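You operate a simulated robot arm through the tools that you are given. There is no shell and no other tool.

Carry out the task below with a simulated robot arm. There is one attempt and no reset: what you move stays moved.

TASK
Wipe the oil spill off the dispatch bench, then slide the blue case over from the lift table.
Fine: pad back; turn the stop down for the slide. What is to be rubbed or washed off counts as gone when no trace of it is left.

The check looks at the end state, three seconds after you hand in, the way a careful person would. Anything else that was tipped, shoved, dropped, spilled or broken makes it a failure.

THE ROBOT
A 7-joint arm with a three-finger gripper, fixed in place. Base frame: the origin is at the foot of the arm, x ahead of it, y to its left, z up; the work surface is at about z = 860. Units: mm, degrees, N and s.
Its first joint turns from -166.0 to 166.0 degrees. Payload 2.69 kg.
The tool frame sits at the grasp point between the pads (the TCP): z along the fingers, y along the line on which they close. The tips reach 30 mm beyond it. Largest opening 128 mm; the body of the gripper starts 117 mm behind the TCP.
Orientation is told as [roll, pitch, yaw] about the base's x, y, z axes, in that order, counted from this pose: with the fingers straight down and closing along the base's y, the tool's x points along the base's -x, its y along +y and its z along -z.

THE INTERFACE
- The arm moves only by the tool drive_tool. Its argument "plan" is a list of rows, each an object (a shift or turn left out is 0, a gripper value left out holds the last) with "translation": the shift along the tool's x, y, z in units of 400 mm (1.0 is 400 mm), a list of three; "rotation": the turn, a rotation vector about the tool's x, y, z in units of 180 degrees (1.0 is 180 degrees), a list of three; "gripper": the finger opening in mm, from 0 to 128. In form: [{"translation": [x, y, z], "rotation": [wx, wy, wz], "gripper": gripper}, ...]. A call has 1 to 20 rows; each row is the pose to reach, as a shift and turn from the pose commanded when the call began, along the tool's axes at that moment. A call with a number of a shift or a turn outside -1 to 1 is refused whole. Each row takes 0.2 s and may step no farther than 50 mm and 8.6 degrees from the row before; otherwise, or with a gripper value out of range, the whole call is refused. Where a pose cannot be reached the arm comes as near as it can. A force on the tool above 70 N (or 10 N above the force at the start of the call, whichever is more), or a blocked arm, ends the call early, and 0.2 s more pass. Each finger halts on what it meets, pressing with about 30 N; the grip force reading is that of the motor and also rises with nothing between the fingers. The clock runs only during rows and for 0.2 s after the last one: add rows that repeat a pose to give the fingers time. The reply holds the time, the measured pose of the TCP, the force on the tool along the base axes, the opening and the grip force, in the units named above and with some noise, with the torque about the TCP (base axes, N m) and any sound that the robot's microphone picked up.
- Cameras (640 x 400 px; columns grow to the right, rows downward): "scene" is fixed at [402.3, -498.5, 1615.4]; the picture's right is [0.99, -0.16, 0.00], its down [-0.10, -0.59, -0.80] and it looks along [0.13, 0.79, -0.60] (base axes); focal length 311 px, centre (320, 200). "wrist" rides on the gripper at [58, 54, -131] in the tool frame; the picture's right is [-0.68, 0.74, 0.00], its down [-0.62, -0.57, -0.55] and it looks along [-0.40, -0.37, 0.84] (tool axes); focal length 234 px, centre (320, 200). There is no depth. A picture from a camera that has moved, and an enlarged one, comes with that camera's place and axes in the base frame and with its lens.
- capture(camera): a new picture of that camera. It takes no simulated time.
- move_column(by): slides the trunk up (or, below 0, down) by that many mm; the arm rides with it, the base frame stays. It gives what a move gives, with no picture.
- zoom(camera, box): a new picture of the part [left, top, right, bottom] of that camera's present view, enlarged. It takes no simulated time.
- job_done(): hands the job in; it is judged then, once.

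Nothing tells you positions but the pictures and the camera data. Unless the task says otherwise, let go and move clear before handing in.

The tools are called after "Request:" by a JSON object that holds its "method" and its "body". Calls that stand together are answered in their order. drive_tool: Moves the arm, as the interface text tells. Its arguments: {"type":"object","properties":{"plan":{"type":"array","items":{"type":"object","properties":{"translation":{"type":"array","items":{"type":"number"}},"rotation":{"type":"array","items":{"type":"number"}},"gripper":{"type":"number"}}}}},"required":["plan"]} The other tools are called the same way: move_column (by) slides the trunk up or down; capture (camera) takes a picture; zoom (camera, box) takes an enlarged picture of a part of a camera's view; job_done () hands the job in.

At the start:

```text
time: 0.0
tool_pos: [681.0, 86.7, 1199.6]
ee_rot: [0.0, 0.1, 0.0]
wrist_force: [0.0, 0.5, 0.2]
moment: [-0.01, -0.03, 0.0]
gripper_width: 128.0
gripper_force: 0.0
trunk travel left (down, up): [-150.0, 200.0]
```

scene: 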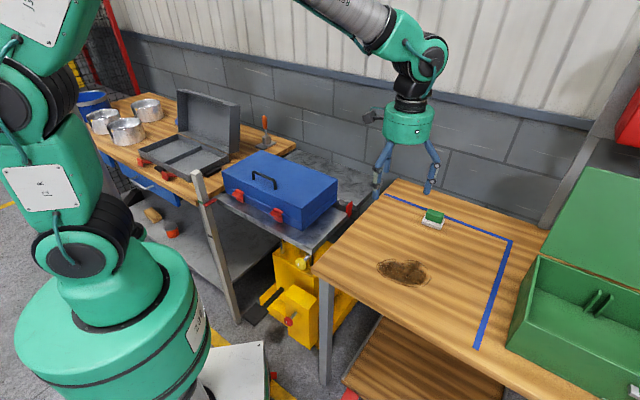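
wrist: 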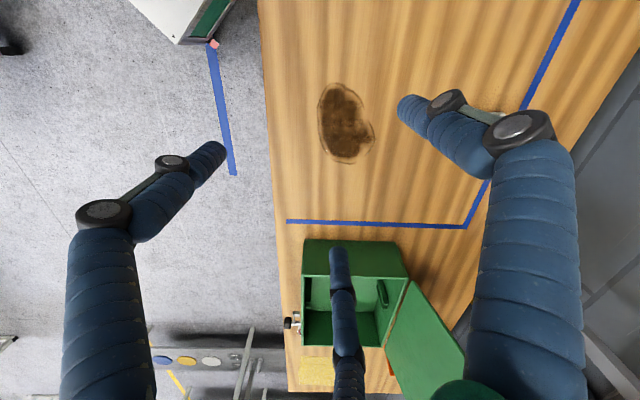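

I see the dispatch bench with a dark oil stain and a green pad on it, and the blue case on a lift table to the left, with red parts at its edges. I'll look closer before moving.

Request:
{"method": "zoom", "body": {"camera": "scene", "box": [200, 130, 380, 260]}}

Request:
{"method": "zoom", "body": {"camera": "scene", "box": [340, 170, 540, 310]}}

Request:
{"method": "zoom", "body": {"camera": "scene", "box": [180, 220, 400, 400]}}

Request:
{"method": "zoom", "body": {"camera": "scene", "box": [70, 70, 320, 240]}}

Request:
{"method": "zoom", "body": {"camera": "wrist", "box": [120, 0, 640, 325]}}

```text
3.08 times, centred on (290, 195) of scene
camera zoom: at [402.3, -498.5, 1615.4], right [0.99, -0.16, 0.0], down [-0.1, -0.59, -0.8], along [0.13, 0.79, -0.6], focal length 958 px, centre (412, 215)
```

zoom: 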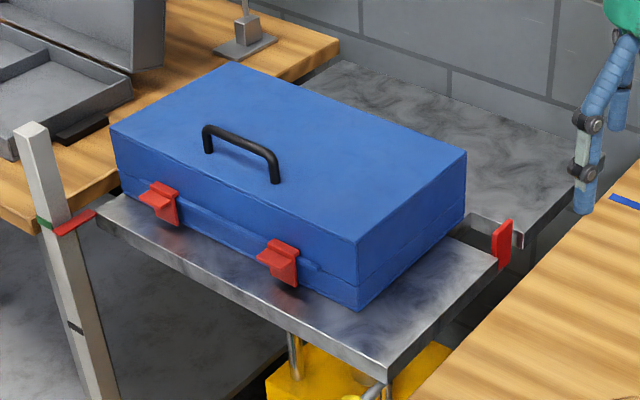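

```text
2.86 times, centred on (440, 240) of scene
camera zoom: at [402.3, -498.5, 1615.4], right [0.99, -0.16, 0.0], down [-0.1, -0.59, -0.8], along [0.13, 0.79, -0.6], focal length 889 px, centre (-23, 86)
```

zoom: 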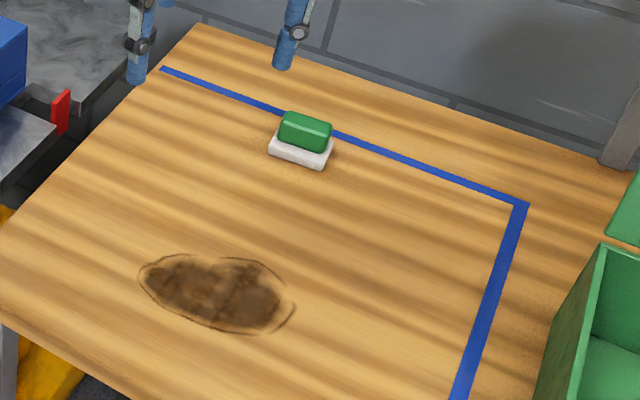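

```text
2.22 times, centred on (290, 310) of scene
camera zoom: at [402.3, -498.5, 1615.4], right [0.99, -0.16, 0.0], down [-0.1, -0.59, -0.8], along [0.13, 0.79, -0.6], focal length 692 px, centre (387, -44)
```

zoom: 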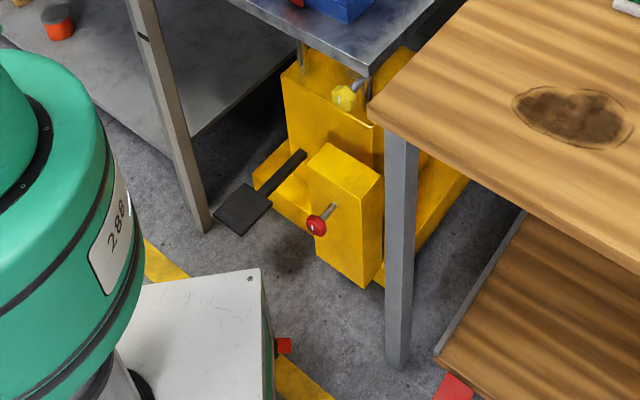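

```text
2.35 times, centred on (195, 155) of scene
camera zoom: at [402.3, -498.5, 1615.4], right [0.99, -0.16, 0.0], down [-0.1, -0.59, -0.8], along [0.13, 0.79, -0.6], focal length 732 px, centre (614, 306)
```

zoom: 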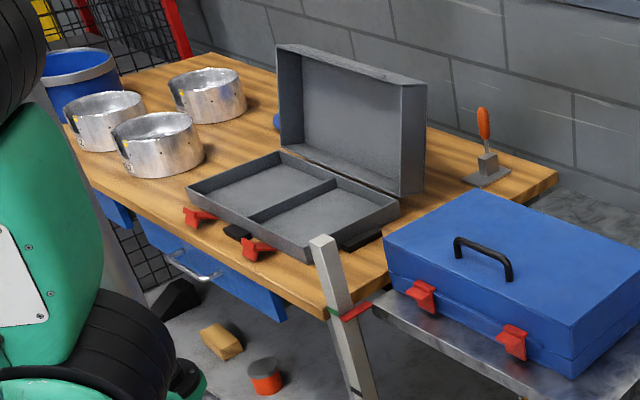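

```text
1.23 times, centred on (380, 162) of wrist
camera zoom: at [622.8, 143.1, 1331.3], right [0.68, 0.74, 0.0], down [0.62, -0.57, 0.55], along [0.4, -0.37, -0.84], focal length 288 px, centre (246, 246)
```

zoom: 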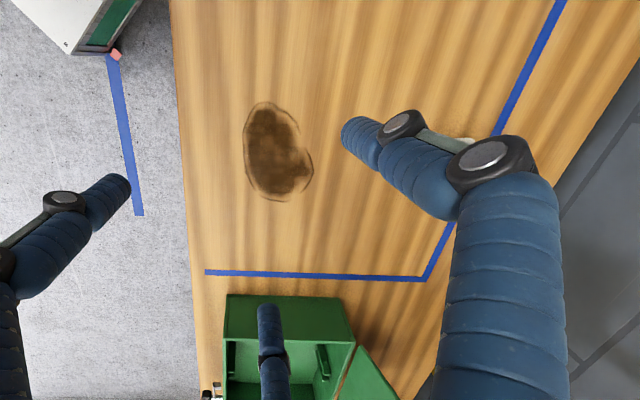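

Next I'll look at the gripper itself and the red stops, because the fingers look different from the plain description.

Request:
{"method": "zoom", "body": {"camera": "scene", "box": [330, 60, 480, 210]}}

Request:
{"method": "zoom", "body": {"camera": "scene", "box": [300, 180, 400, 250]}}

Request:
{"method": "zoom", "body": {"camera": "scene", "box": [180, 160, 270, 230]}}

Request:
{"method": "zoom", "body": {"camera": "scene", "box": [410, 195, 460, 235]}}

Request:
{"method": "zoom", "body": {"camera": "scene", "box": [480, 140, 640, 400]}}

Request:
{"method": "zoom", "body": {"camera": "scene", "box": [240, 240, 340, 340]}}

```text
2.67 times, centred on (405, 135) of scene
camera zoom: at [402.3, -498.5, 1615.4], right [0.99, -0.16, 0.0], down [-0.1, -0.59, -0.8], along [0.13, 0.79, -0.6], focal length 830 px, centre (93, 373)
```

zoom: 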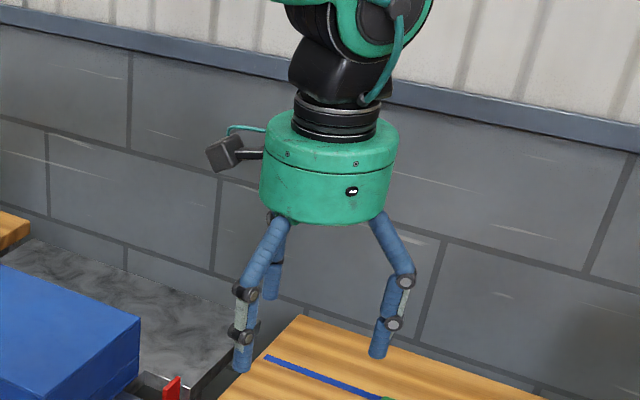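

```text
5.71 times, centred on (350, 215) of scene
camera zoom: at [402.3, -498.5, 1615.4], right [0.99, -0.16, 0.0], down [-0.1, -0.59, -0.8], along [0.13, 0.79, -0.6], focal length 1778 px, centre (149, 114)
```

zoom: 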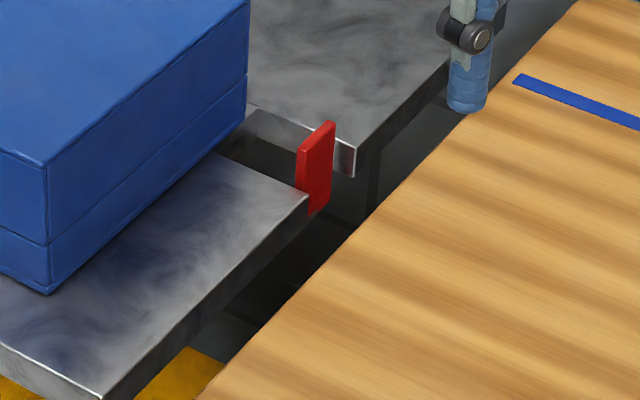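

```text
5.71 times, centred on (225, 195) of scene
camera zoom: at [402.3, -498.5, 1615.4], right [0.99, -0.16, 0.0], down [-0.1, -0.59, -0.8], along [0.13, 0.79, -0.6], focal length 1778 px, centre (863, 229)
```

zoom: 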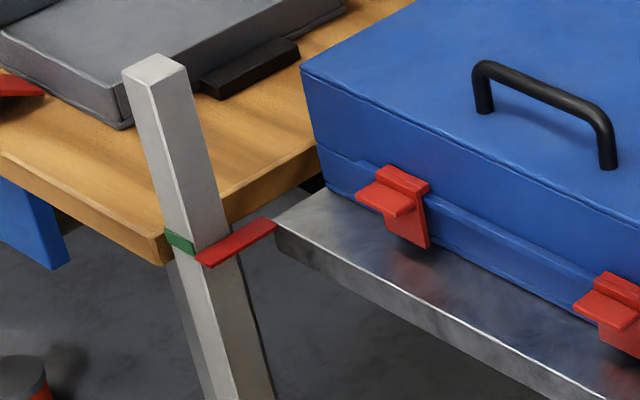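

```text
10.00 times, centred on (435, 215) of scene
camera zoom: at [402.3, -498.5, 1615.4], right [0.99, -0.16, 0.0], down [-0.1, -0.59, -0.8], along [0.13, 0.79, -0.6], focal length 3112 px, centre (-830, 50)
```

zoom: 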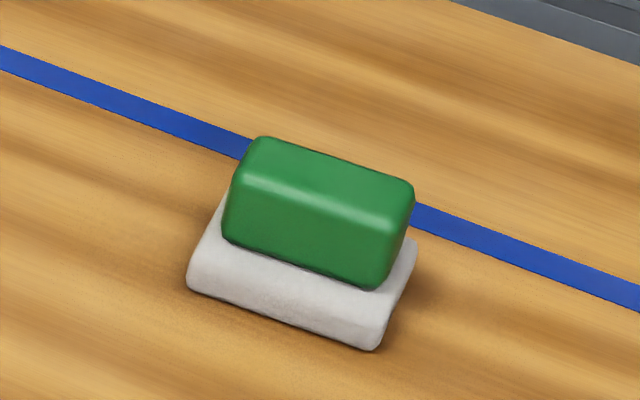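

```text
1.54 times, centred on (560, 270) of scene
camera zoom: at [402.3, -498.5, 1615.4], right [0.99, -0.16, 0.0], down [-0.1, -0.59, -0.8], along [0.13, 0.79, -0.6], focal length 479 px, centre (-49, 92)
```

zoom: 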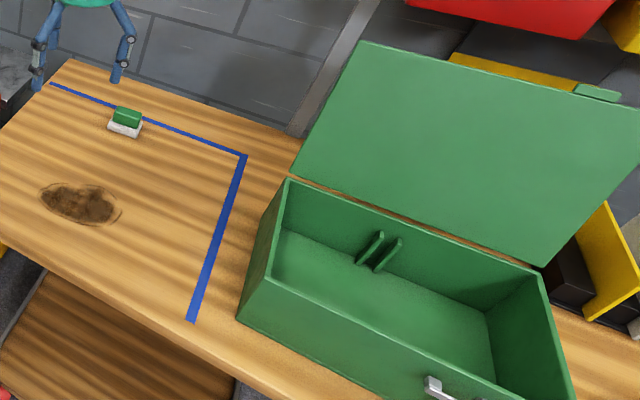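

```text
4.00 times, centred on (290, 290) of scene
camera zoom: at [402.3, -498.5, 1615.4], right [0.99, -0.16, 0.0], down [-0.1, -0.59, -0.8], along [0.13, 0.79, -0.6], focal length 1245 px, centre (440, -160)
```

zoom: 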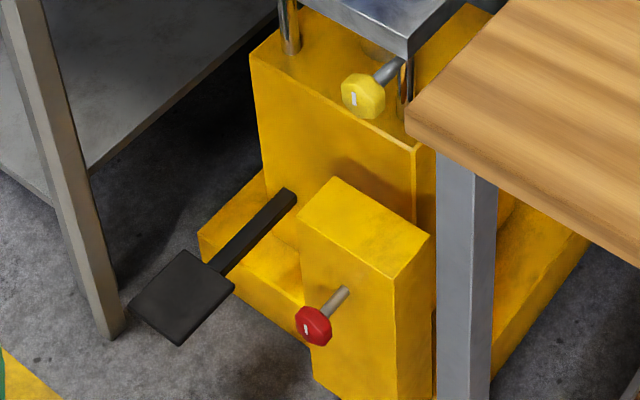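

The bench lies at about 45° to the base frame. The oil is near (757, 88) and the pad near (950, 285). The red stop stands at the lift table's right edge, and a yellow knob sits below it. I'll move the arm up and over to inspect the lift table with the wrist camera.

Request:
{"method": "drive_tool", "body": {"plan": [{"translation": [0.05, 0.076, -0.0156]}, {"translation": [0.1, 0.152, -0.031]}, {"translation": [0.15, 0.228, -0.047]}, {"translation": [0.2, 0.304, -0.0625]}, {"translation": [0.25, 0.38, -0.078]}, {"translation": [0.3, 0.456, -0.094]}, {"translation": [0.35, 0.53, -0.11]}, {"translation": [0.4, 0.6, -0.125]}]}}

Request:
{"method": "capture", "body": {"camera": "wrist"}}

Request:
{"method": "capture", "body": {"camera": "scene"}}

```text
time: 1.8
tool_pos: [521.6, 328.7, 1251.8]
ee_rot: [0.0, -0.1, 0.0]
wrist_force: [-0.3, -0.2, -0.4]
moment: [0.0, 0.01, 0.02]
gripper_width: 128.3
gripper_force: 0.0
trunk travel left (down, up): [-150.0, 200.0]
```

```text
taken
camera wrist: at [463.2, 384.2, 1383.6], right [0.68, 0.74, 0.0], down [0.62, -0.57, 0.55], along [0.4, -0.37, -0.84], focal length 234 px, centre (320, 200)
```

wrist: 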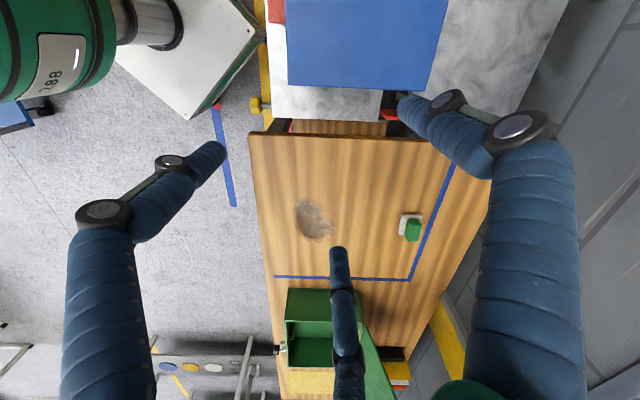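

```text
taken
```

scene: 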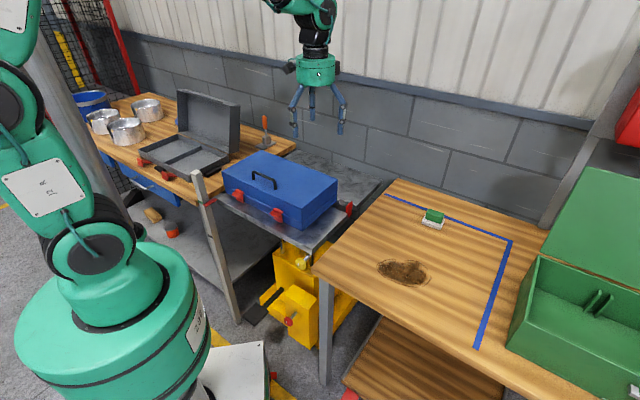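

From above I can see the table, stop and pad in one view. I'll zoom in on each of them.

Request:
{"method": "zoom", "body": {"camera": "wrist", "box": [240, 0, 560, 200]}}

Request:
{"method": "zoom", "body": {"camera": "wrist", "box": [240, 80, 420, 180]}}

Request:
{"method": "zoom", "body": {"camera": "wrist", "box": [360, 180, 480, 290]}}

Request:
{"method": "zoom", "body": {"camera": "wrist", "box": [250, 170, 450, 300]}}

```text
2.00 times, centred on (400, 100) of wrist
camera zoom: at [463.2, 384.2, 1383.6], right [0.68, 0.74, 0.0], down [0.62, -0.57, 0.55], along [0.4, -0.37, -0.84], focal length 468 px, centre (160, 400)
```

zoom: 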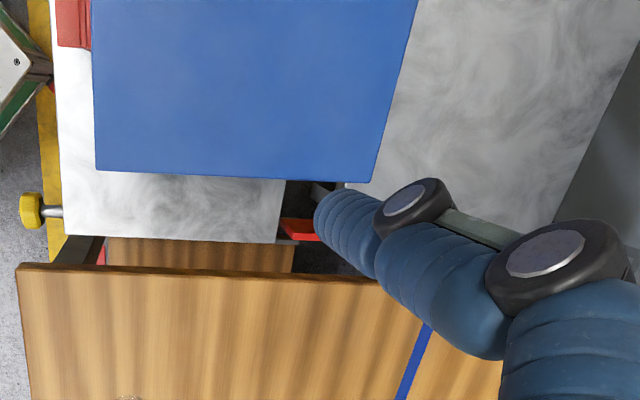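

```text
3.56 times, centred on (330, 130) of wrist
camera zoom: at [463.2, 384.2, 1383.6], right [0.68, 0.74, 0.0], down [0.62, -0.57, 0.55], along [0.4, -0.37, -0.84], focal length 833 px, centre (284, 449)
```

zoom: 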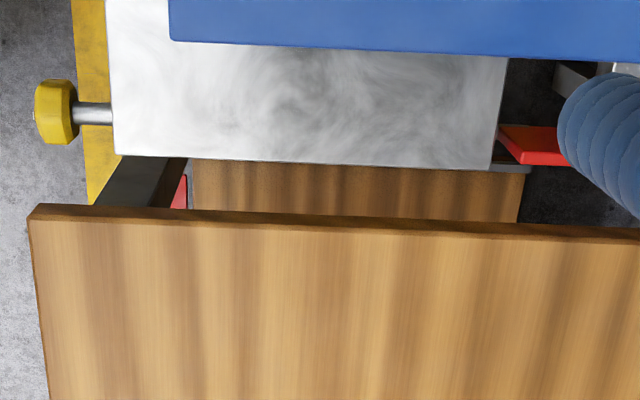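

```text
3.64 times, centred on (420, 235) of wrist
camera zoom: at [463.2, 384.2, 1383.6], right [0.68, 0.74, 0.0], down [0.62, -0.57, 0.55], along [0.4, -0.37, -0.84], focal length 852 px, centre (-44, 73)
```

zoom: 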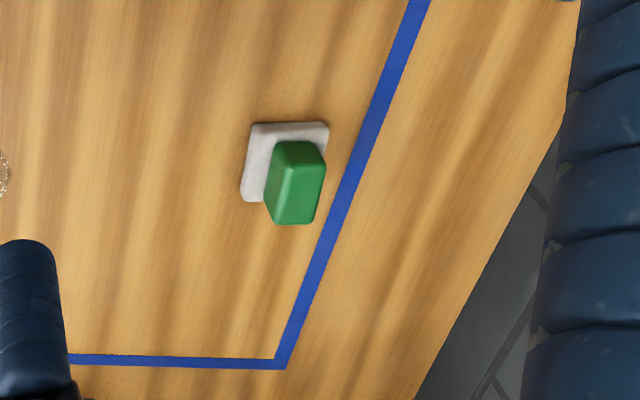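

```text
3.08 times, centred on (350, 235) of wrist
camera zoom: at [463.2, 384.2, 1383.6], right [0.68, 0.74, 0.0], down [0.62, -0.57, 0.55], along [0.4, -0.37, -0.84], focal length 720 px, centre (228, 92)
```

zoom: 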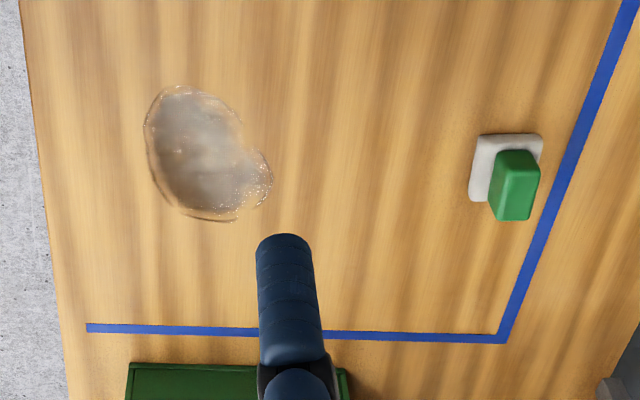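

The pad's centre is near (948, 290), its long axis lies about −38° in the base frame, and it is close to the reach limit. I'll move above it with the fingers turned to close across the green block and look again.

Request:
{"method": "drive_tool", "body": {"plan": [{"translation": [-0.0945, -0.012, 0.03], "rotation": [0, 0, 0.021]}, {"translation": [-0.189, -0.0245, 0.06], "rotation": [0, 0, 0.042]}, {"translation": [-0.2835, -0.037, 0.1], "rotation": [0, 0, 0.063]}, {"translation": [-0.378, -0.049, 0.14], "rotation": [0, 0, 0.084]}, {"translation": [-0.4725, -0.061, 0.18], "rotation": [0, 0, 0.105]}, {"translation": [-0.567, -0.0735, 0.22], "rotation": [0, 0, 0.126]}, {"translation": [-0.6615, -0.0858, 0.26], "rotation": [0, 0, 0.147]}, {"translation": [-0.756, -0.098, 0.3], "rotation": [0, 0, 0.168]}, {"translation": [-0.8505, -0.11, 0.34], "rotation": [0, 0, 0.19]}, {"translation": [-0.945, -0.1225, 0.38], "rotation": [0, 0, 0.211]}]}}

Request:
{"method": "capture", "body": {"camera": "wrist"}}

Request:
{"method": "capture", "body": {"camera": "scene"}}

```text
time: 4.0
tool_pos: [901.8, 278.3, 1098.7]
ee_rot: [-0.1, 0.0, -38.0]
wrist_force: [-0.5, 0.6, -0.4]
moment: [0.0, -0.04, 0.0]
gripper_width: 128.0
gripper_force: 0.2
trunk travel left (down, up): [-150.0, 200.0]
```

```text
taken
camera wrist: at [889.0, 359.0, 1229.3], right [0.99, 0.16, 0.0], down [0.14, -0.82, 0.55], along [0.09, -0.54, -0.84], focal length 234 px, centre (320, 200)
```

wrist: 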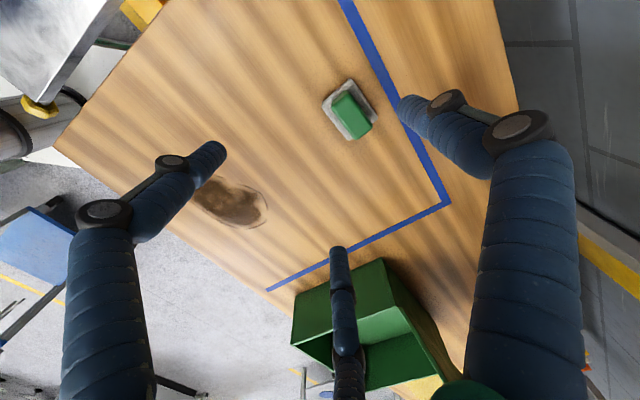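

```text
taken
```

scene: 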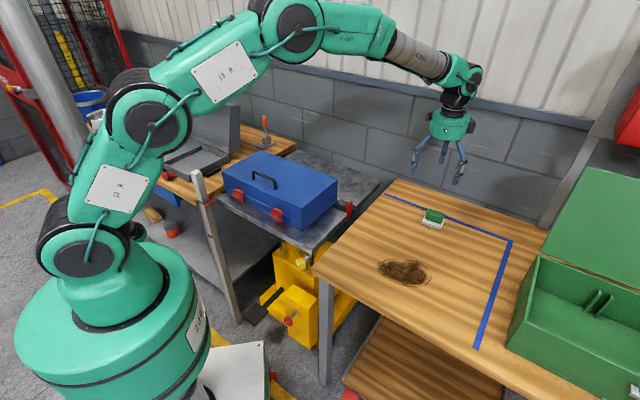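

The pad is in clear view. I'll zoom in to measure it exactly.

Request:
{"method": "zoom", "body": {"camera": "wrist", "box": [302, 60, 398, 120]}}

Request:
{"method": "zoom", "body": {"camera": "wrist", "box": [0, 0, 160, 160]}}

Request:
{"method": "zoom", "body": {"camera": "scene", "box": [408, 190, 472, 230]}}

```text
6.67 times, centred on (350, 90) of wrist
camera zoom: at [889.0, 359.0, 1229.3], right [0.99, 0.16, 0.0], down [0.14, -0.82, 0.55], along [0.09, -0.54, -0.84], focal length 1561 px, centre (120, 933)
```

zoom: 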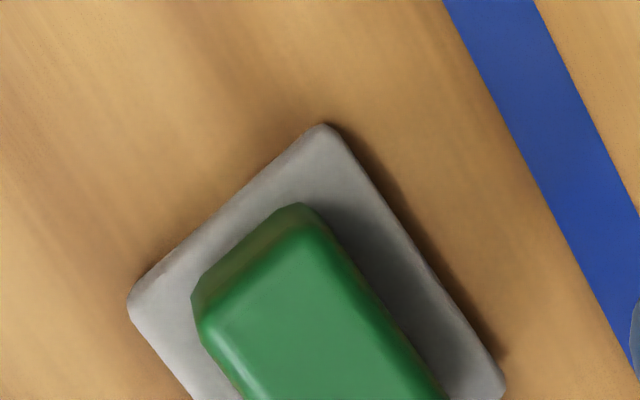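

```text
2.50 times, centred on (80, 80) of wrist
camera zoom: at [889.0, 359.0, 1229.3], right [0.99, 0.16, 0.0], down [0.14, -0.82, 0.55], along [0.09, -0.54, -0.84], focal length 585 px, centre (920, 500)
```

zoom: 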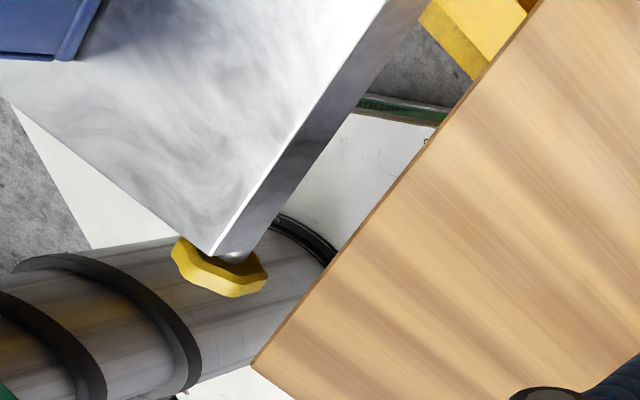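

```text
10.00 times, centred on (440, 210) of scene
camera zoom: at [402.3, -498.5, 1615.4], right [0.99, -0.16, 0.0], down [-0.1, -0.59, -0.8], along [0.13, 0.79, -0.6], focal length 3112 px, centre (-880, 100)
```

zoom: 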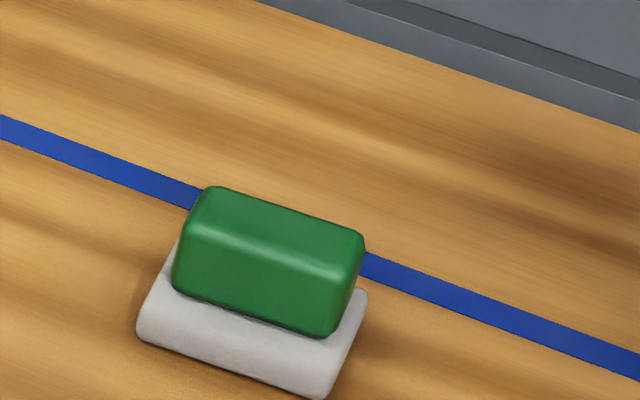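

The pad base measures about 75×53 mm and is centred at (947, 289). The green grip's top is at about z = 900. I'll come down above it in steps and see how well the arm reaches.

Request:
{"method": "drive_tool", "body": {"plan": [{"translation": [-0.018, 0.023, 0.087]}, {"translation": [-0.036, 0.046, 0.174]}, {"translation": [-0.054, 0.069, 0.261]}, {"translation": [-0.0717, 0.091, 0.34]}, {"translation": [-0.0717, 0.091, 0.34]}]}}

Request:
{"method": "capture", "body": {"camera": "wrist"}}

Request:
{"method": "zoom", "body": {"camera": "scene", "box": [370, 110, 530, 250]}}

```text
time: 5.2
tool_pos: [945.2, 290.1, 961.6]
ee_rot: [0.0, -0.1, -37.9]
wrist_force: [0.5, -0.3, -1.5]
moment: [-0.03, 0.06, 0.0]
gripper_width: 127.9
gripper_force: 0.0
trunk travel left (down, up): [-150.0, 200.0]
```

```text
taken
camera wrist: at [932.4, 370.6, 1092.8], right [0.99, 0.16, 0.0], down [0.14, -0.82, 0.55], along [0.09, -0.54, -0.84], focal length 234 px, centre (320, 200)
```

wrist: 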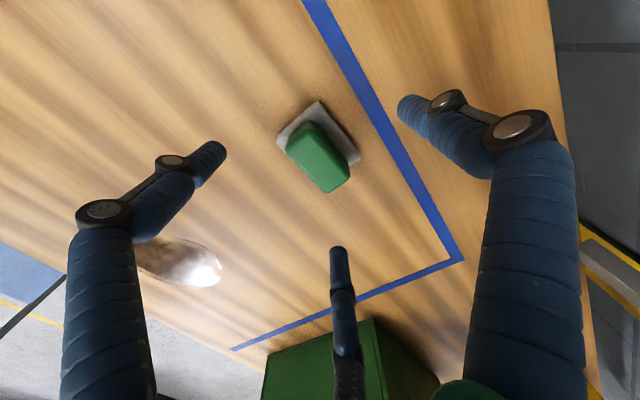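

```text
2.86 times, centred on (450, 180) of scene
camera zoom: at [402.3, -498.5, 1615.4], right [0.99, -0.16, 0.0], down [-0.1, -0.59, -0.8], along [0.13, 0.79, -0.6], focal length 889 px, centre (-51, 257)
```

zoom: 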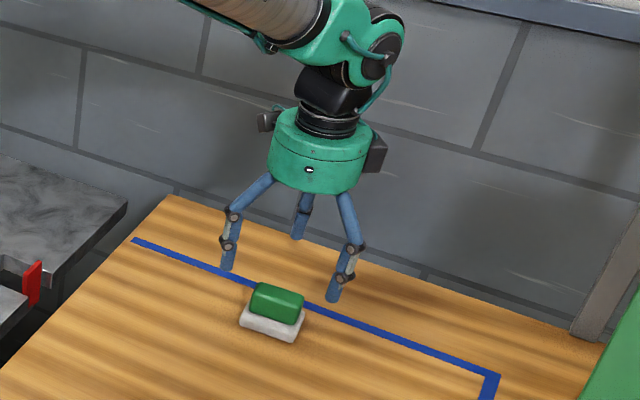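

The reach is fine. I'll descend until the fingertips are just above the white base and close on the green block.

Request:
{"method": "drive_tool", "body": {"plan": [{"translation": [-0.003, 0.0, 0.07]}, {"translation": [-0.005, 0.0, 0.136]}, {"translation": [-0.005, 0.0, 0.136]}]}}

Request:
{"method": "zoom", "body": {"camera": "scene", "box": [390, 160, 480, 240]}}

Request:
{"method": "zoom", "body": {"camera": "wrist", "box": [200, 60, 440, 240]}}

```text
time: 6.0
tool_pos: [944.7, 287.9, 906.6]
ee_rot: [0.0, 0.0, -37.9]
wrist_force: [0.0, -0.7, 0.3]
moment: [-0.02, 0.02, 0.03]
gripper_width: 128.0
gripper_force: 0.1
trunk travel left (down, up): [-150.0, 200.0]
```

```text
5.00 times, centred on (435, 200) of scene
camera zoom: at [402.3, -498.5, 1615.4], right [0.99, -0.16, 0.0], down [-0.1, -0.59, -0.8], along [0.13, 0.79, -0.6], focal length 1556 px, centre (-255, 200)
```

zoom: 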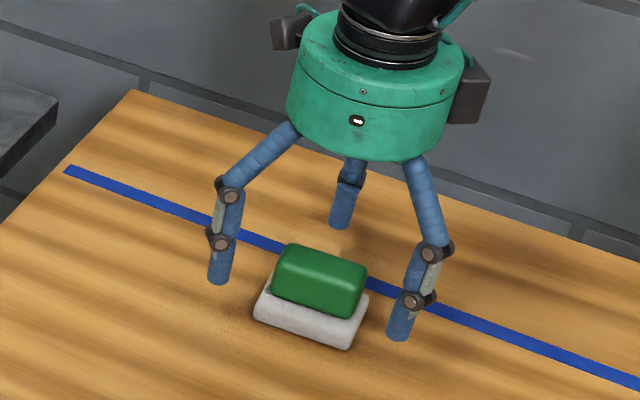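

```text
2.22 times, centred on (320, 150) of wrist
camera zoom: at [932.6, 369.0, 1039.0], right [0.99, 0.16, 0.0], down [0.14, -0.82, 0.55], along [0.09, -0.54, -0.84], focal length 520 px, centre (320, 311)
```

zoom: 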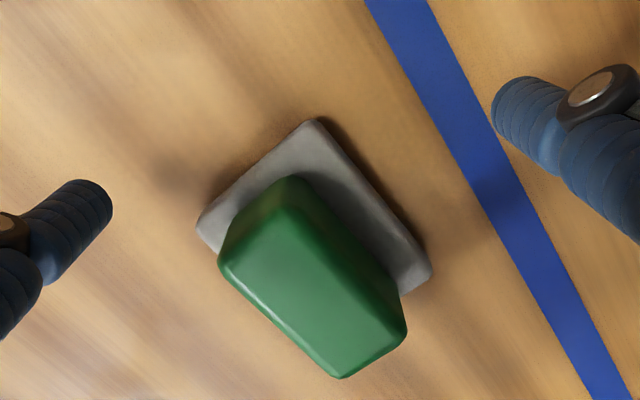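

The TCP is centred on the block to within a couple of millimetres. I'll close part-way first to see how the fingers actually come together.

Request:
{"method": "drive_tool", "body": {"plan": [{"gripper": 60}, {"gripper": 60}, {"gripper": 60}]}}

Request:
{"method": "zoom", "body": {"camera": "scene", "box": [390, 160, 480, 240]}}

Request:
{"method": "capture", "body": {"camera": "wrist"}}

```text
time: 6.8
tool_pos: [945.5, 289.3, 906.7]
ee_rot: [-0.1, 0.0, -37.9]
wrist_force: [0.5, -0.4, 0.4]
moment: [0.01, 0.0, 0.0]
gripper_width: 60.0
gripper_force: 0.1
trunk travel left (down, up): [-150.0, 200.0]
```

```text
5.00 times, centred on (435, 200) of scene
camera zoom: at [402.3, -498.5, 1615.4], right [0.99, -0.16, 0.0], down [-0.1, -0.59, -0.8], along [0.13, 0.79, -0.6], focal length 1556 px, centre (-255, 200)
```

zoom: 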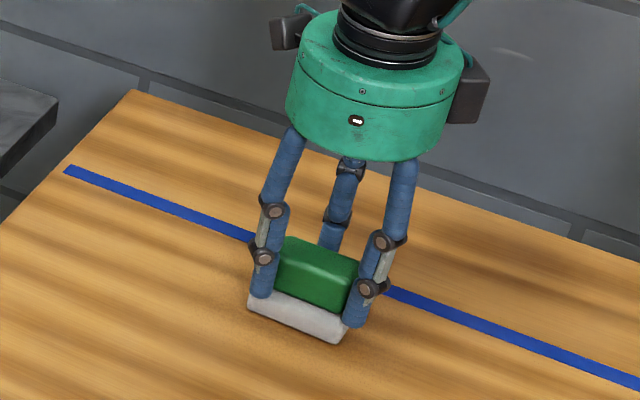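

```text
taken
camera wrist: at [932.2, 368.9, 1039.2], right [0.99, 0.16, 0.0], down [0.14, -0.82, 0.55], along [0.09, -0.54, -0.84], focal length 234 px, centre (320, 200)
```

wrist: 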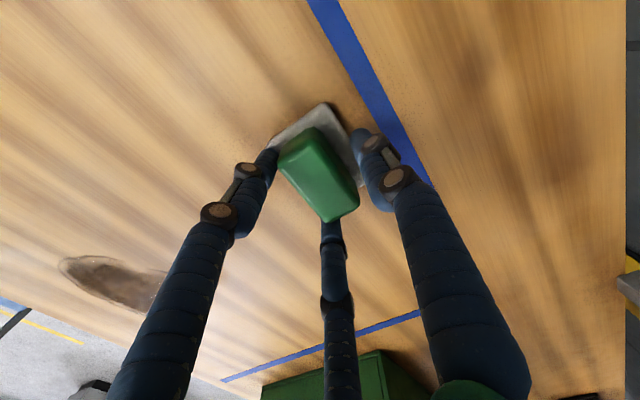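

The fingers converge evenly around the block. Now I'll close for the grip.

Request:
{"method": "drive_tool", "body": {"plan": [{"gripper": 40}, {"gripper": 20}, {"gripper": 20}, {"gripper": 20}, {"gripper": 20}]}}

Request:
{"method": "zoom", "body": {"camera": "scene", "box": [390, 160, 480, 240]}}

Request:
{"method": "zoom", "body": {"camera": "wrist", "box": [200, 60, 440, 240]}}

```text
time: 8.0
tool_pos: [945.0, 288.9, 907.9]
ee_rot: [-0.1, 0.0, -37.8]
wrist_force: [-0.8, 0.2, 1.1]
moment: [0.03, -0.04, 0.06]
gripper_width: 40.2
gripper_force: 29.4
trunk travel left (down, up): [-150.0, 200.0]
```

```text
5.00 times, centred on (435, 200) of scene
camera zoom: at [402.3, -498.5, 1615.4], right [0.99, -0.16, 0.0], down [-0.1, -0.59, -0.8], along [0.13, 0.79, -0.6], focal length 1556 px, centre (-255, 200)
```

zoom: 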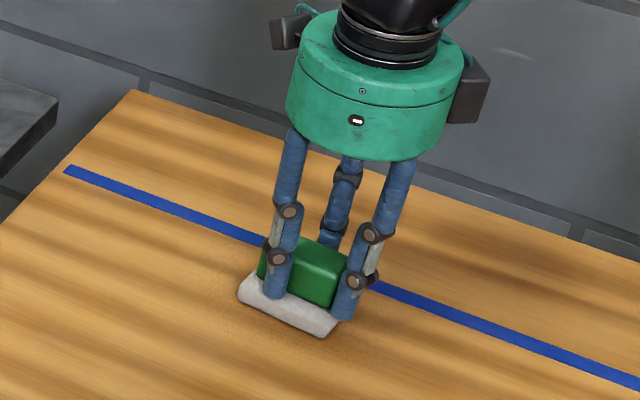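

```text
2.22 times, centred on (320, 150) of wrist
camera zoom: at [932.1, 369.0, 1039.3], right [0.99, 0.16, 0.0], down [0.14, -0.82, 0.55], along [0.09, -0.54, -0.84], focal length 520 px, centre (320, 311)
```

zoom: 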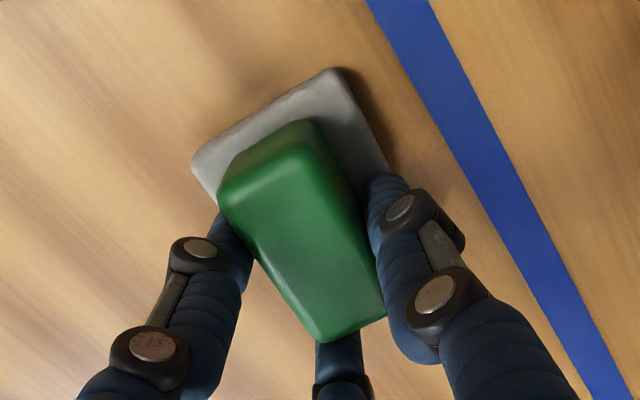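

The grip closes like a three-finger chuck: it pushed the pad about 20 mm along its long axis and twisted it slightly. A grip with the lone finger on the block's short end and the pair on its long sides will be steadier. I'll release, lift, and yaw by 90°.

Request:
{"method": "drive_tool", "body": {"plan": [{"gripper": 128}, {"gripper": 128}, {"gripper": 128}, {"translation": [0, 0, -0.1]}, {"translation": [0, 0, -0.2], "rotation": [0, 0, -0.04]}, {"translation": [0, 0, -0.2], "rotation": [0, 0, -0.085]}, {"translation": [0, 0, -0.2], "rotation": [0, 0, -0.13]}, {"translation": [0, 0, -0.2], "rotation": [0, 0, -0.175]}, {"translation": [0, 0, -0.2], "rotation": [0, 0, -0.22]}, {"translation": [0, 0, -0.2], "rotation": [0, 0, -0.265]}, {"translation": [0, 0, -0.2], "rotation": [0, 0, -0.31]}, {"translation": [0, 0, -0.2], "rotation": [0, 0, -0.355]}, {"translation": [0, 0, -0.2], "rotation": [0, 0, -0.4]}, {"translation": [0, 0, -0.2], "rotation": [0, 0, -0.445]}, {"translation": [0, 0, -0.2], "rotation": [0, 0, -0.49]}, {"translation": [0, 0, -0.2], "rotation": [0, 0, -0.49]}]}}

Request:
{"method": "capture", "body": {"camera": "wrist"}}

Request:
{"method": "zoom", "body": {"camera": "scene", "box": [370, 110, 530, 250]}}

```text
time: 11.4
tool_pos: [947.1, 287.9, 988.0]
ee_rot: [0.0, 0.1, 50.4]
wrist_force: [-0.2, 0.3, -0.1]
moment: [-0.02, 0.01, 0.01]
gripper_width: 128.1
gripper_force: 0.0
trunk travel left (down, up): [-150.0, 200.0]
```

```text
taken
camera wrist: at [867.2, 279.9, 1119.0], right [-0.14, 0.99, 0.0], down [0.83, 0.11, 0.55], along [0.54, 0.07, -0.84], focal length 234 px, centre (320, 200)
```

wrist: 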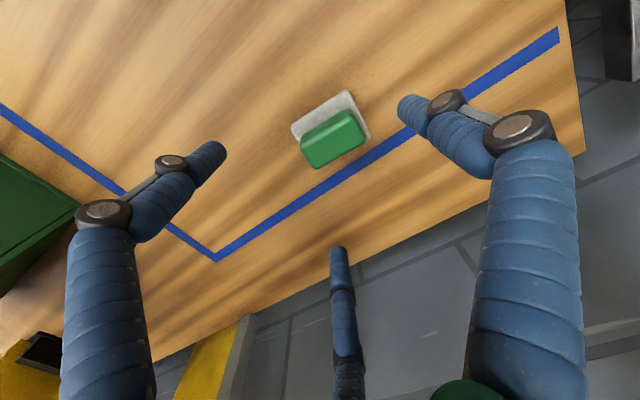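

```text
2.86 times, centred on (450, 180) of scene
camera zoom: at [402.3, -498.5, 1615.4], right [0.99, -0.16, 0.0], down [-0.1, -0.59, -0.8], along [0.13, 0.79, -0.6], focal length 889 px, centre (-51, 257)
```

zoom: 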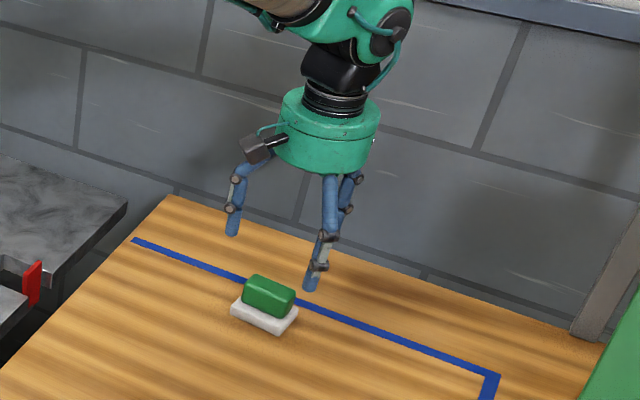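

Request:
{"method": "zoom", "body": {"camera": "wrist", "box": [270, 80, 398, 180]}}

```text
4.00 times, centred on (334, 130) of wrist
camera zoom: at [867.2, 279.9, 1119.0], right [-0.14, 0.99, 0.0], down [0.83, 0.11, 0.55], along [0.54, 0.07, -0.84], focal length 937 px, centre (264, 480)
```

zoom: 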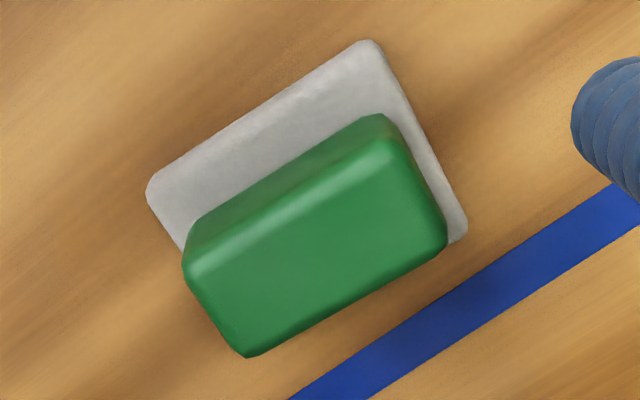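

The pad is now at about (941, 302) with its long axis at −50°. I'll align the lone finger with the block's +n end and descend for the new grip.

Request:
{"method": "drive_tool", "body": {"plan": [{"translation": [-0.0207, 0.0515, 0.0], "rotation": [0, 0, 0.03]}, {"translation": [-0.0207, 0.0515, 0.07], "rotation": [0, 0, 0.058]}, {"translation": [-0.0207, 0.0515, 0.14], "rotation": [0, 0, 0.058]}, {"translation": [-0.0207, 0.0515, 0.2035], "rotation": [0, 0, 0.058]}, {"translation": [-0.0207, 0.0515, 0.2035], "rotation": [0, 0, 0.058], "gripper": 90}, {"translation": [-0.0207, 0.0515, 0.2035], "rotation": [0, 0, 0.058], "gripper": 60}, {"translation": [-0.0207, 0.0515, 0.2035], "rotation": [0, 0, 0.058], "gripper": 60}]}}

Request:
{"method": "zoom", "body": {"camera": "wrist", "box": [200, 60, 440, 240]}}

Request:
{"method": "zoom", "body": {"camera": "scene", "box": [390, 160, 480, 240]}}

```text
time: 13.0
tool_pos: [934.9, 310.2, 905.4]
ee_rot: [0.0, 0.0, 39.8]
wrist_force: [-0.4, 0.6, 0.6]
moment: [0.0, -0.03, -0.01]
gripper_width: 60.0
gripper_force: 0.0
trunk travel left (down, up): [-150.0, 200.0]
```

```text
2.22 times, centred on (320, 150) of wrist
camera zoom: at [855.5, 315.9, 1037.2], right [0.05, 1.0, 0.0], down [0.84, -0.04, 0.55], along [0.55, -0.03, -0.84], focal length 520 px, centre (320, 311)
```

zoom: 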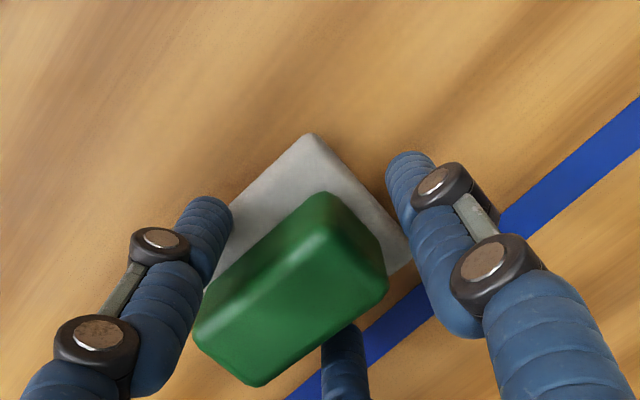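

```text
5.00 times, centred on (435, 200) of scene
camera zoom: at [402.3, -498.5, 1615.4], right [0.99, -0.16, 0.0], down [-0.1, -0.59, -0.8], along [0.13, 0.79, -0.6], focal length 1556 px, centre (-255, 200)
```

zoom: 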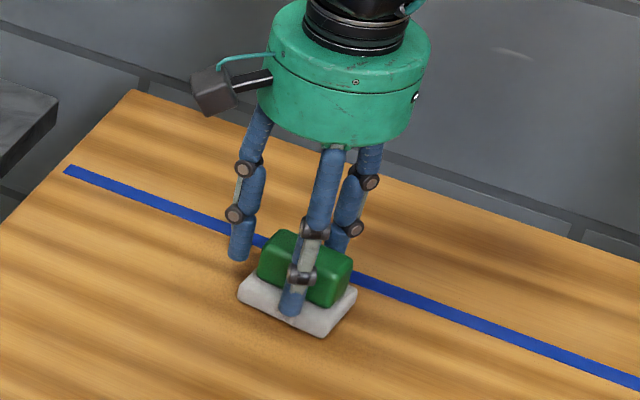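

The alignment looks good: the lone finger is at the end and the pair straddles the sides. I'll close.

Request:
{"method": "drive_tool", "body": {"plan": [{"gripper": 45}, {"gripper": 30}, {"gripper": 20}, {"gripper": 20}, {"gripper": 20}, {"gripper": 20}]}}

Request:
{"method": "zoom", "body": {"camera": "wrist", "box": [200, 60, 440, 240]}}

Request:
{"method": "zoom", "body": {"camera": "scene", "box": [390, 160, 480, 240]}}

```text
time: 14.4
tool_pos: [934.3, 310.2, 905.9]
ee_rot: [0.0, 0.0, 39.9]
wrist_force: [0.7, -0.5, 2.8]
moment: [-0.02, -0.07, 0.03]
gripper_width: 37.9
gripper_force: 30.2
trunk travel left (down, up): [-150.0, 200.0]
```

```text
2.22 times, centred on (320, 150) of wrist
camera zoom: at [855.6, 315.9, 1037.5], right [0.05, 1.0, 0.0], down [0.83, -0.04, 0.55], along [0.55, -0.03, -0.84], focal length 520 px, centre (320, 311)
```

zoom: 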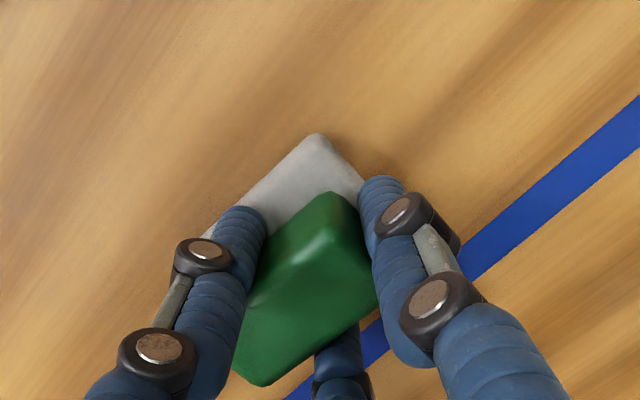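

```text
5.00 times, centred on (435, 200) of scene
camera zoom: at [402.3, -498.5, 1615.4], right [0.99, -0.16, 0.0], down [-0.1, -0.59, -0.8], along [0.13, 0.79, -0.6], focal length 1556 px, centre (-255, 200)
```

zoom: 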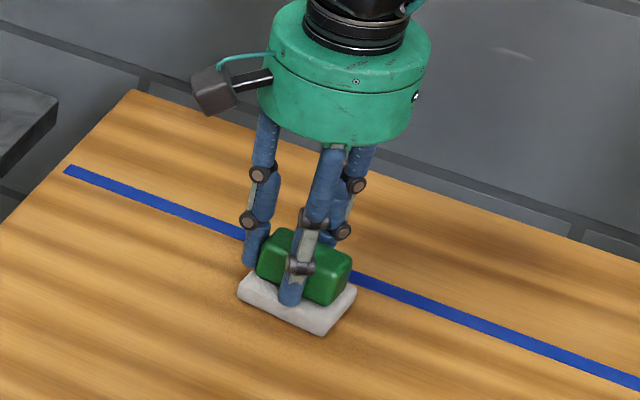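

The grip is firm and the pad did not move. Its centre sits about 10.6 mm toward −y from the TCP in the tool frame. I'll lift it, carry it to the left end of the oil, and turn it so its long side lies across the sweep.

Request:
{"method": "drive_tool", "body": {"plan": [{"translation": [0, 0, -0.05]}, {"translation": [0, 0, -0.15]}, {"translation": [0.085, 0.006, -0.15], "rotation": [0, 0, 0.025]}, {"translation": [0.17, 0.012, -0.15], "rotation": [0, 0, 0.05]}, {"translation": [0.255, 0.018, -0.15], "rotation": [0, 0, 0.075]}, {"translation": [0.34, 0.024, -0.15], "rotation": [0, 0, 0.1]}, {"translation": [0.425, 0.03, -0.15], "rotation": [0, 0, 0.125]}, {"translation": [0.51, 0.036, -0.15], "rotation": [0, 0, 0.15]}, {"translation": [0.6, 0.043, -0.15], "rotation": [0, 0, 0.175]}, {"translation": [0.685, 0.049, -0.15], "rotation": [0, 0, 0.2]}, {"translation": [0.766, 0.055, -0.15], "rotation": [0, 0, 0.2217]}, {"translation": [0.766, 0.055, -0.15], "rotation": [0, 0, 0.2217]}]}}

Request:
{"method": "capture", "body": {"camera": "wrist"}}

Request:
{"method": "zoom", "body": {"camera": "scene", "box": [340, 170, 500, 310]}}

```text
time: 17.0
tool_pos: [684.6, 128.2, 963.7]
ee_rot: [0.0, 0.0, -0.1]
wrist_force: [-0.1, -1.1, -0.6]
moment: [0.06, -0.03, -0.02]
gripper_width: 37.3
gripper_force: 29.6
trunk travel left (down, up): [-150.0, 200.0]
```

```text
taken
camera wrist: at [626.2, 184.0, 1095.2], right [0.68, 0.73, 0.0], down [0.61, -0.57, 0.55], along [0.4, -0.37, -0.84], focal length 234 px, centre (320, 200)
```

wrist: 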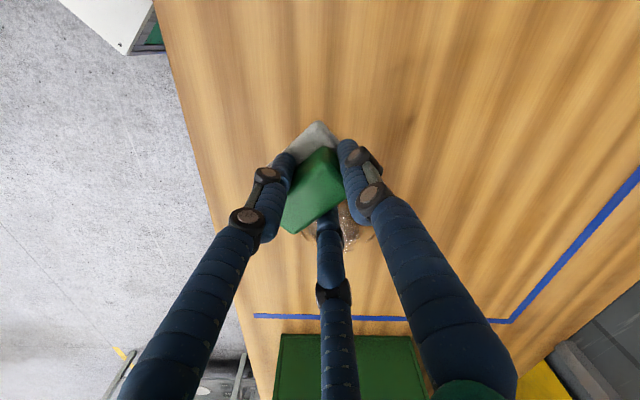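

```text
2.86 times, centred on (420, 240) of scene
camera zoom: at [402.3, -498.5, 1615.4], right [0.99, -0.16, 0.0], down [-0.1, -0.59, -0.8], along [0.13, 0.79, -0.6], focal length 889 px, centre (34, 86)
```

zoom: 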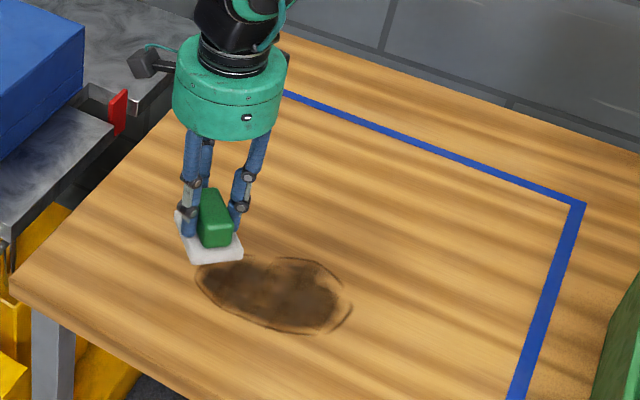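

The pad is held well. I'll lower it to just above the bench, then ease into contact.

Request:
{"method": "drive_tool", "body": {"plan": [{"translation": [0, 0, 0.07]}, {"translation": [0, 0, 0.13]}, {"translation": [0, 0, 0.14]}, {"translation": [0, 0, 0.1425]}, {"translation": [0, 0, 0.145]}]}}

Request:
{"method": "zoom", "body": {"camera": "scene", "box": [340, 170, 500, 310]}}

```text
time: 18.2
tool_pos: [685.9, 129.1, 907.3]
ee_rot: [0.0, -0.1, -0.1]
wrist_force: [0.1, -0.3, -0.2]
moment: [0.02, -0.01, 0.01]
gripper_width: 37.4
gripper_force: 29.9
trunk travel left (down, up): [-150.0, 200.0]
```

```text
2.86 times, centred on (420, 240) of scene
camera zoom: at [402.3, -498.5, 1615.4], right [0.99, -0.16, 0.0], down [-0.1, -0.59, -0.8], along [0.13, 0.79, -0.6], focal length 889 px, centre (34, 86)
```

zoom: 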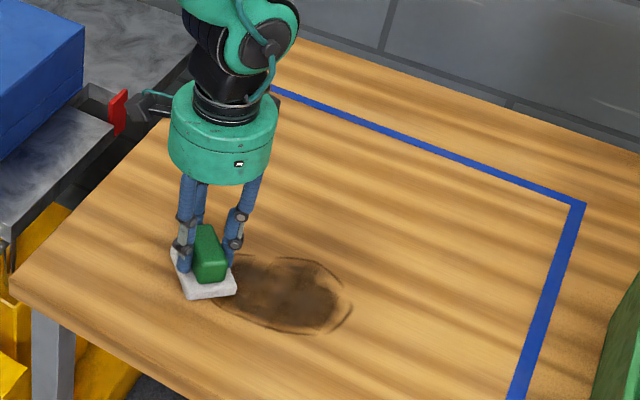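

Request:
{"method": "drive_tool", "body": {"plan": [{"translation": [0, 0, 0.0025]}, {"translation": [0, 0, 0.005]}, {"translation": [0, 0, 0.0075]}]}}

```text
time: 19.0
tool_pos: [685.8, 128.3, 905.9]
ee_rot: [0.0, -0.1, 0.0]
wrist_force: [-1.6, 2.4, 8.9]
moment: [0.05, 0.18, -0.03]
gripper_width: 37.6
gripper_force: 29.7
trunk travel left (down, up): [-150.0, 200.0]
```

The pad is in contact at about 9 N. I'll start the wiping sweeps: +x along the upper strip, then back one strip lower.

Request:
{"method": "drive_tool", "body": {"plan": [{"translation": [-0.05, 0, 0]}, {"translation": [-0.1, 0, 0]}, {"translation": [-0.15, 0, 0]}, {"translation": [-0.2, 0, 0]}, {"translation": [-0.25, 0, 0]}, {"translation": [-0.3, 0, 0]}, {"translation": [-0.35, 0, 0]}, {"translation": [-0.4, 0, 0]}, {"translation": [-0.4, -0.045, 0]}, {"translation": [-0.4, -0.085, 0]}, {"translation": [-0.35, -0.085, 0]}, {"translation": [-0.3, -0.085, 0]}, {"translation": [-0.25, -0.085, 0]}, {"translation": [-0.2, -0.085, 0]}, {"translation": [-0.15, -0.085, 0]}, {"translation": [-0.1, -0.085, 0]}, {"translation": [-0.05, -0.085, 0]}, {"translation": [0, -0.085, 0]}]}}

Request:
{"method": "zoom", "body": {"camera": "scene", "box": [340, 170, 500, 310]}}

Request:
{"method": "capture", "body": {"camera": "wrist"}}

```text
time: 22.8
tool_pos: [684.4, 94.5, 905.8]
ee_rot: [-0.1, 0.1, -0.1]
wrist_force: [-2.8, 0.1, 14.1]
moment: [-0.19, 0.03, -0.08]
gripper_width: 37.4
gripper_force: 30.0
trunk travel left (down, up): [-150.0, 200.0]
```

```text
2.86 times, centred on (420, 240) of scene
camera zoom: at [402.3, -498.5, 1615.4], right [0.99, -0.16, 0.0], down [-0.1, -0.59, -0.8], along [0.13, 0.79, -0.6], focal length 889 px, centre (34, 86)
```

zoom: 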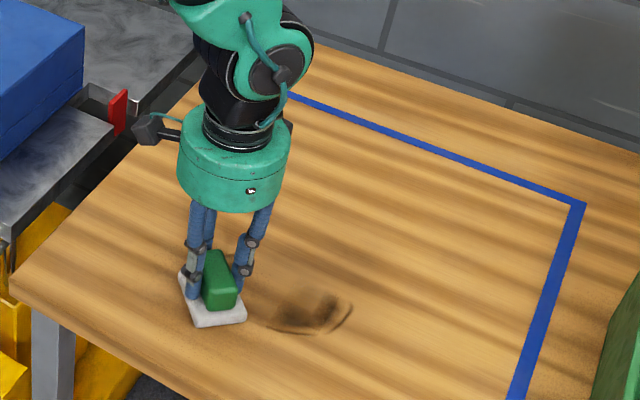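

```text
taken
camera wrist: at [626.4, 149.8, 1037.2], right [0.68, 0.74, 0.0], down [0.62, -0.57, 0.55], along [0.4, -0.37, -0.84], focal length 234 px, centre (320, 200)
```

wrist: 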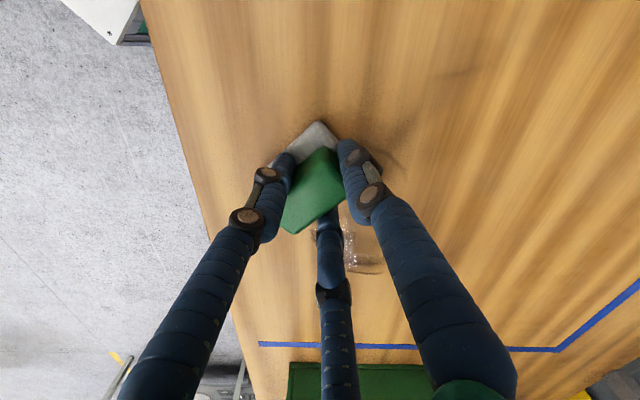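

Wiping removes the oil cleanly. The lower strips are next.

Request:
{"method": "drive_tool", "body": {"plan": [{"translation": [0, -0.04, 0]}, {"translation": [0, -0.08, 0]}, {"translation": [-0.055, -0.08, 0]}, {"translation": [-0.11, -0.08, 0]}, {"translation": [-0.165, -0.08, 0]}, {"translation": [-0.22, -0.08, 0]}, {"translation": [-0.275, -0.08, 0]}, {"translation": [-0.33, -0.08, 0]}, {"translation": [-0.385, -0.08, 0]}, {"translation": [-0.43, -0.08, 0]}, {"translation": [-0.43, -0.12, 0]}, {"translation": [-0.43, -0.16, 0]}, {"translation": [-0.375, -0.16, 0]}, {"translation": [-0.32, -0.16, 0]}, {"translation": [-0.265, -0.16, 0]}, {"translation": [-0.21, -0.16, 0]}, {"translation": [-0.155, -0.16, 0]}, {"translation": [-0.1, -0.16, 0]}, {"translation": [-0.045, -0.16, 0]}, {"translation": [0, -0.16, 0]}]}}

Request:
{"method": "zoom", "body": {"camera": "scene", "box": [340, 170, 500, 310]}}

Request:
{"method": "capture", "body": {"camera": "wrist"}}

```text
time: 27.0
tool_pos: [685.5, 29.8, 905.8]
ee_rot: [0.0, -0.1, -0.1]
wrist_force: [7.1, 0.2, 33.4]
moment: [-0.34, -0.19, 0.15]
gripper_width: 37.7
gripper_force: 29.5
trunk travel left (down, up): [-150.0, 200.0]
```

```text
2.86 times, centred on (420, 240) of scene
camera zoom: at [402.3, -498.5, 1615.4], right [0.99, -0.16, 0.0], down [-0.1, -0.59, -0.8], along [0.13, 0.79, -0.6], focal length 889 px, centre (34, 86)
```

zoom: 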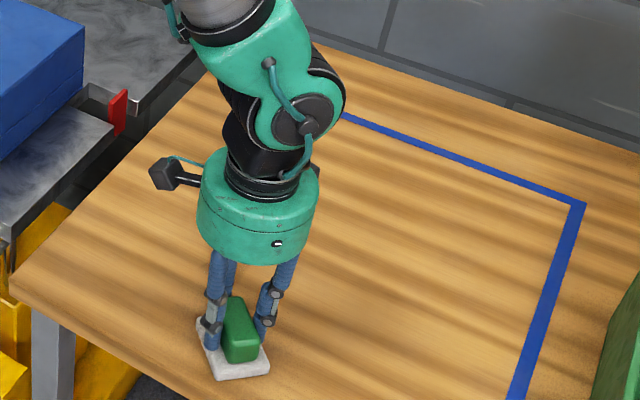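

```text
taken
camera wrist: at [626.2, 85.8, 1036.9], right [0.68, 0.74, 0.0], down [0.61, -0.57, 0.55], along [0.4, -0.37, -0.84], focal length 234 px, centre (320, 200)
```

wrist: 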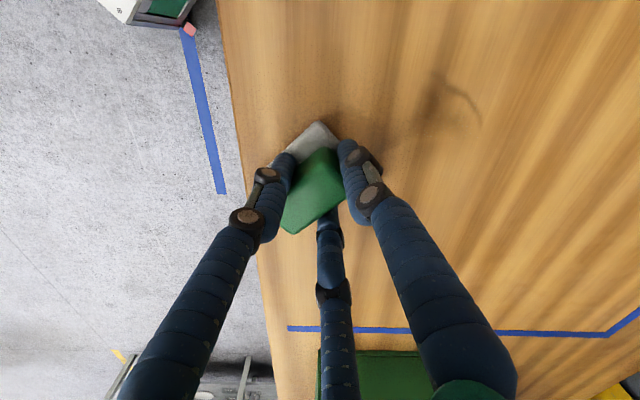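

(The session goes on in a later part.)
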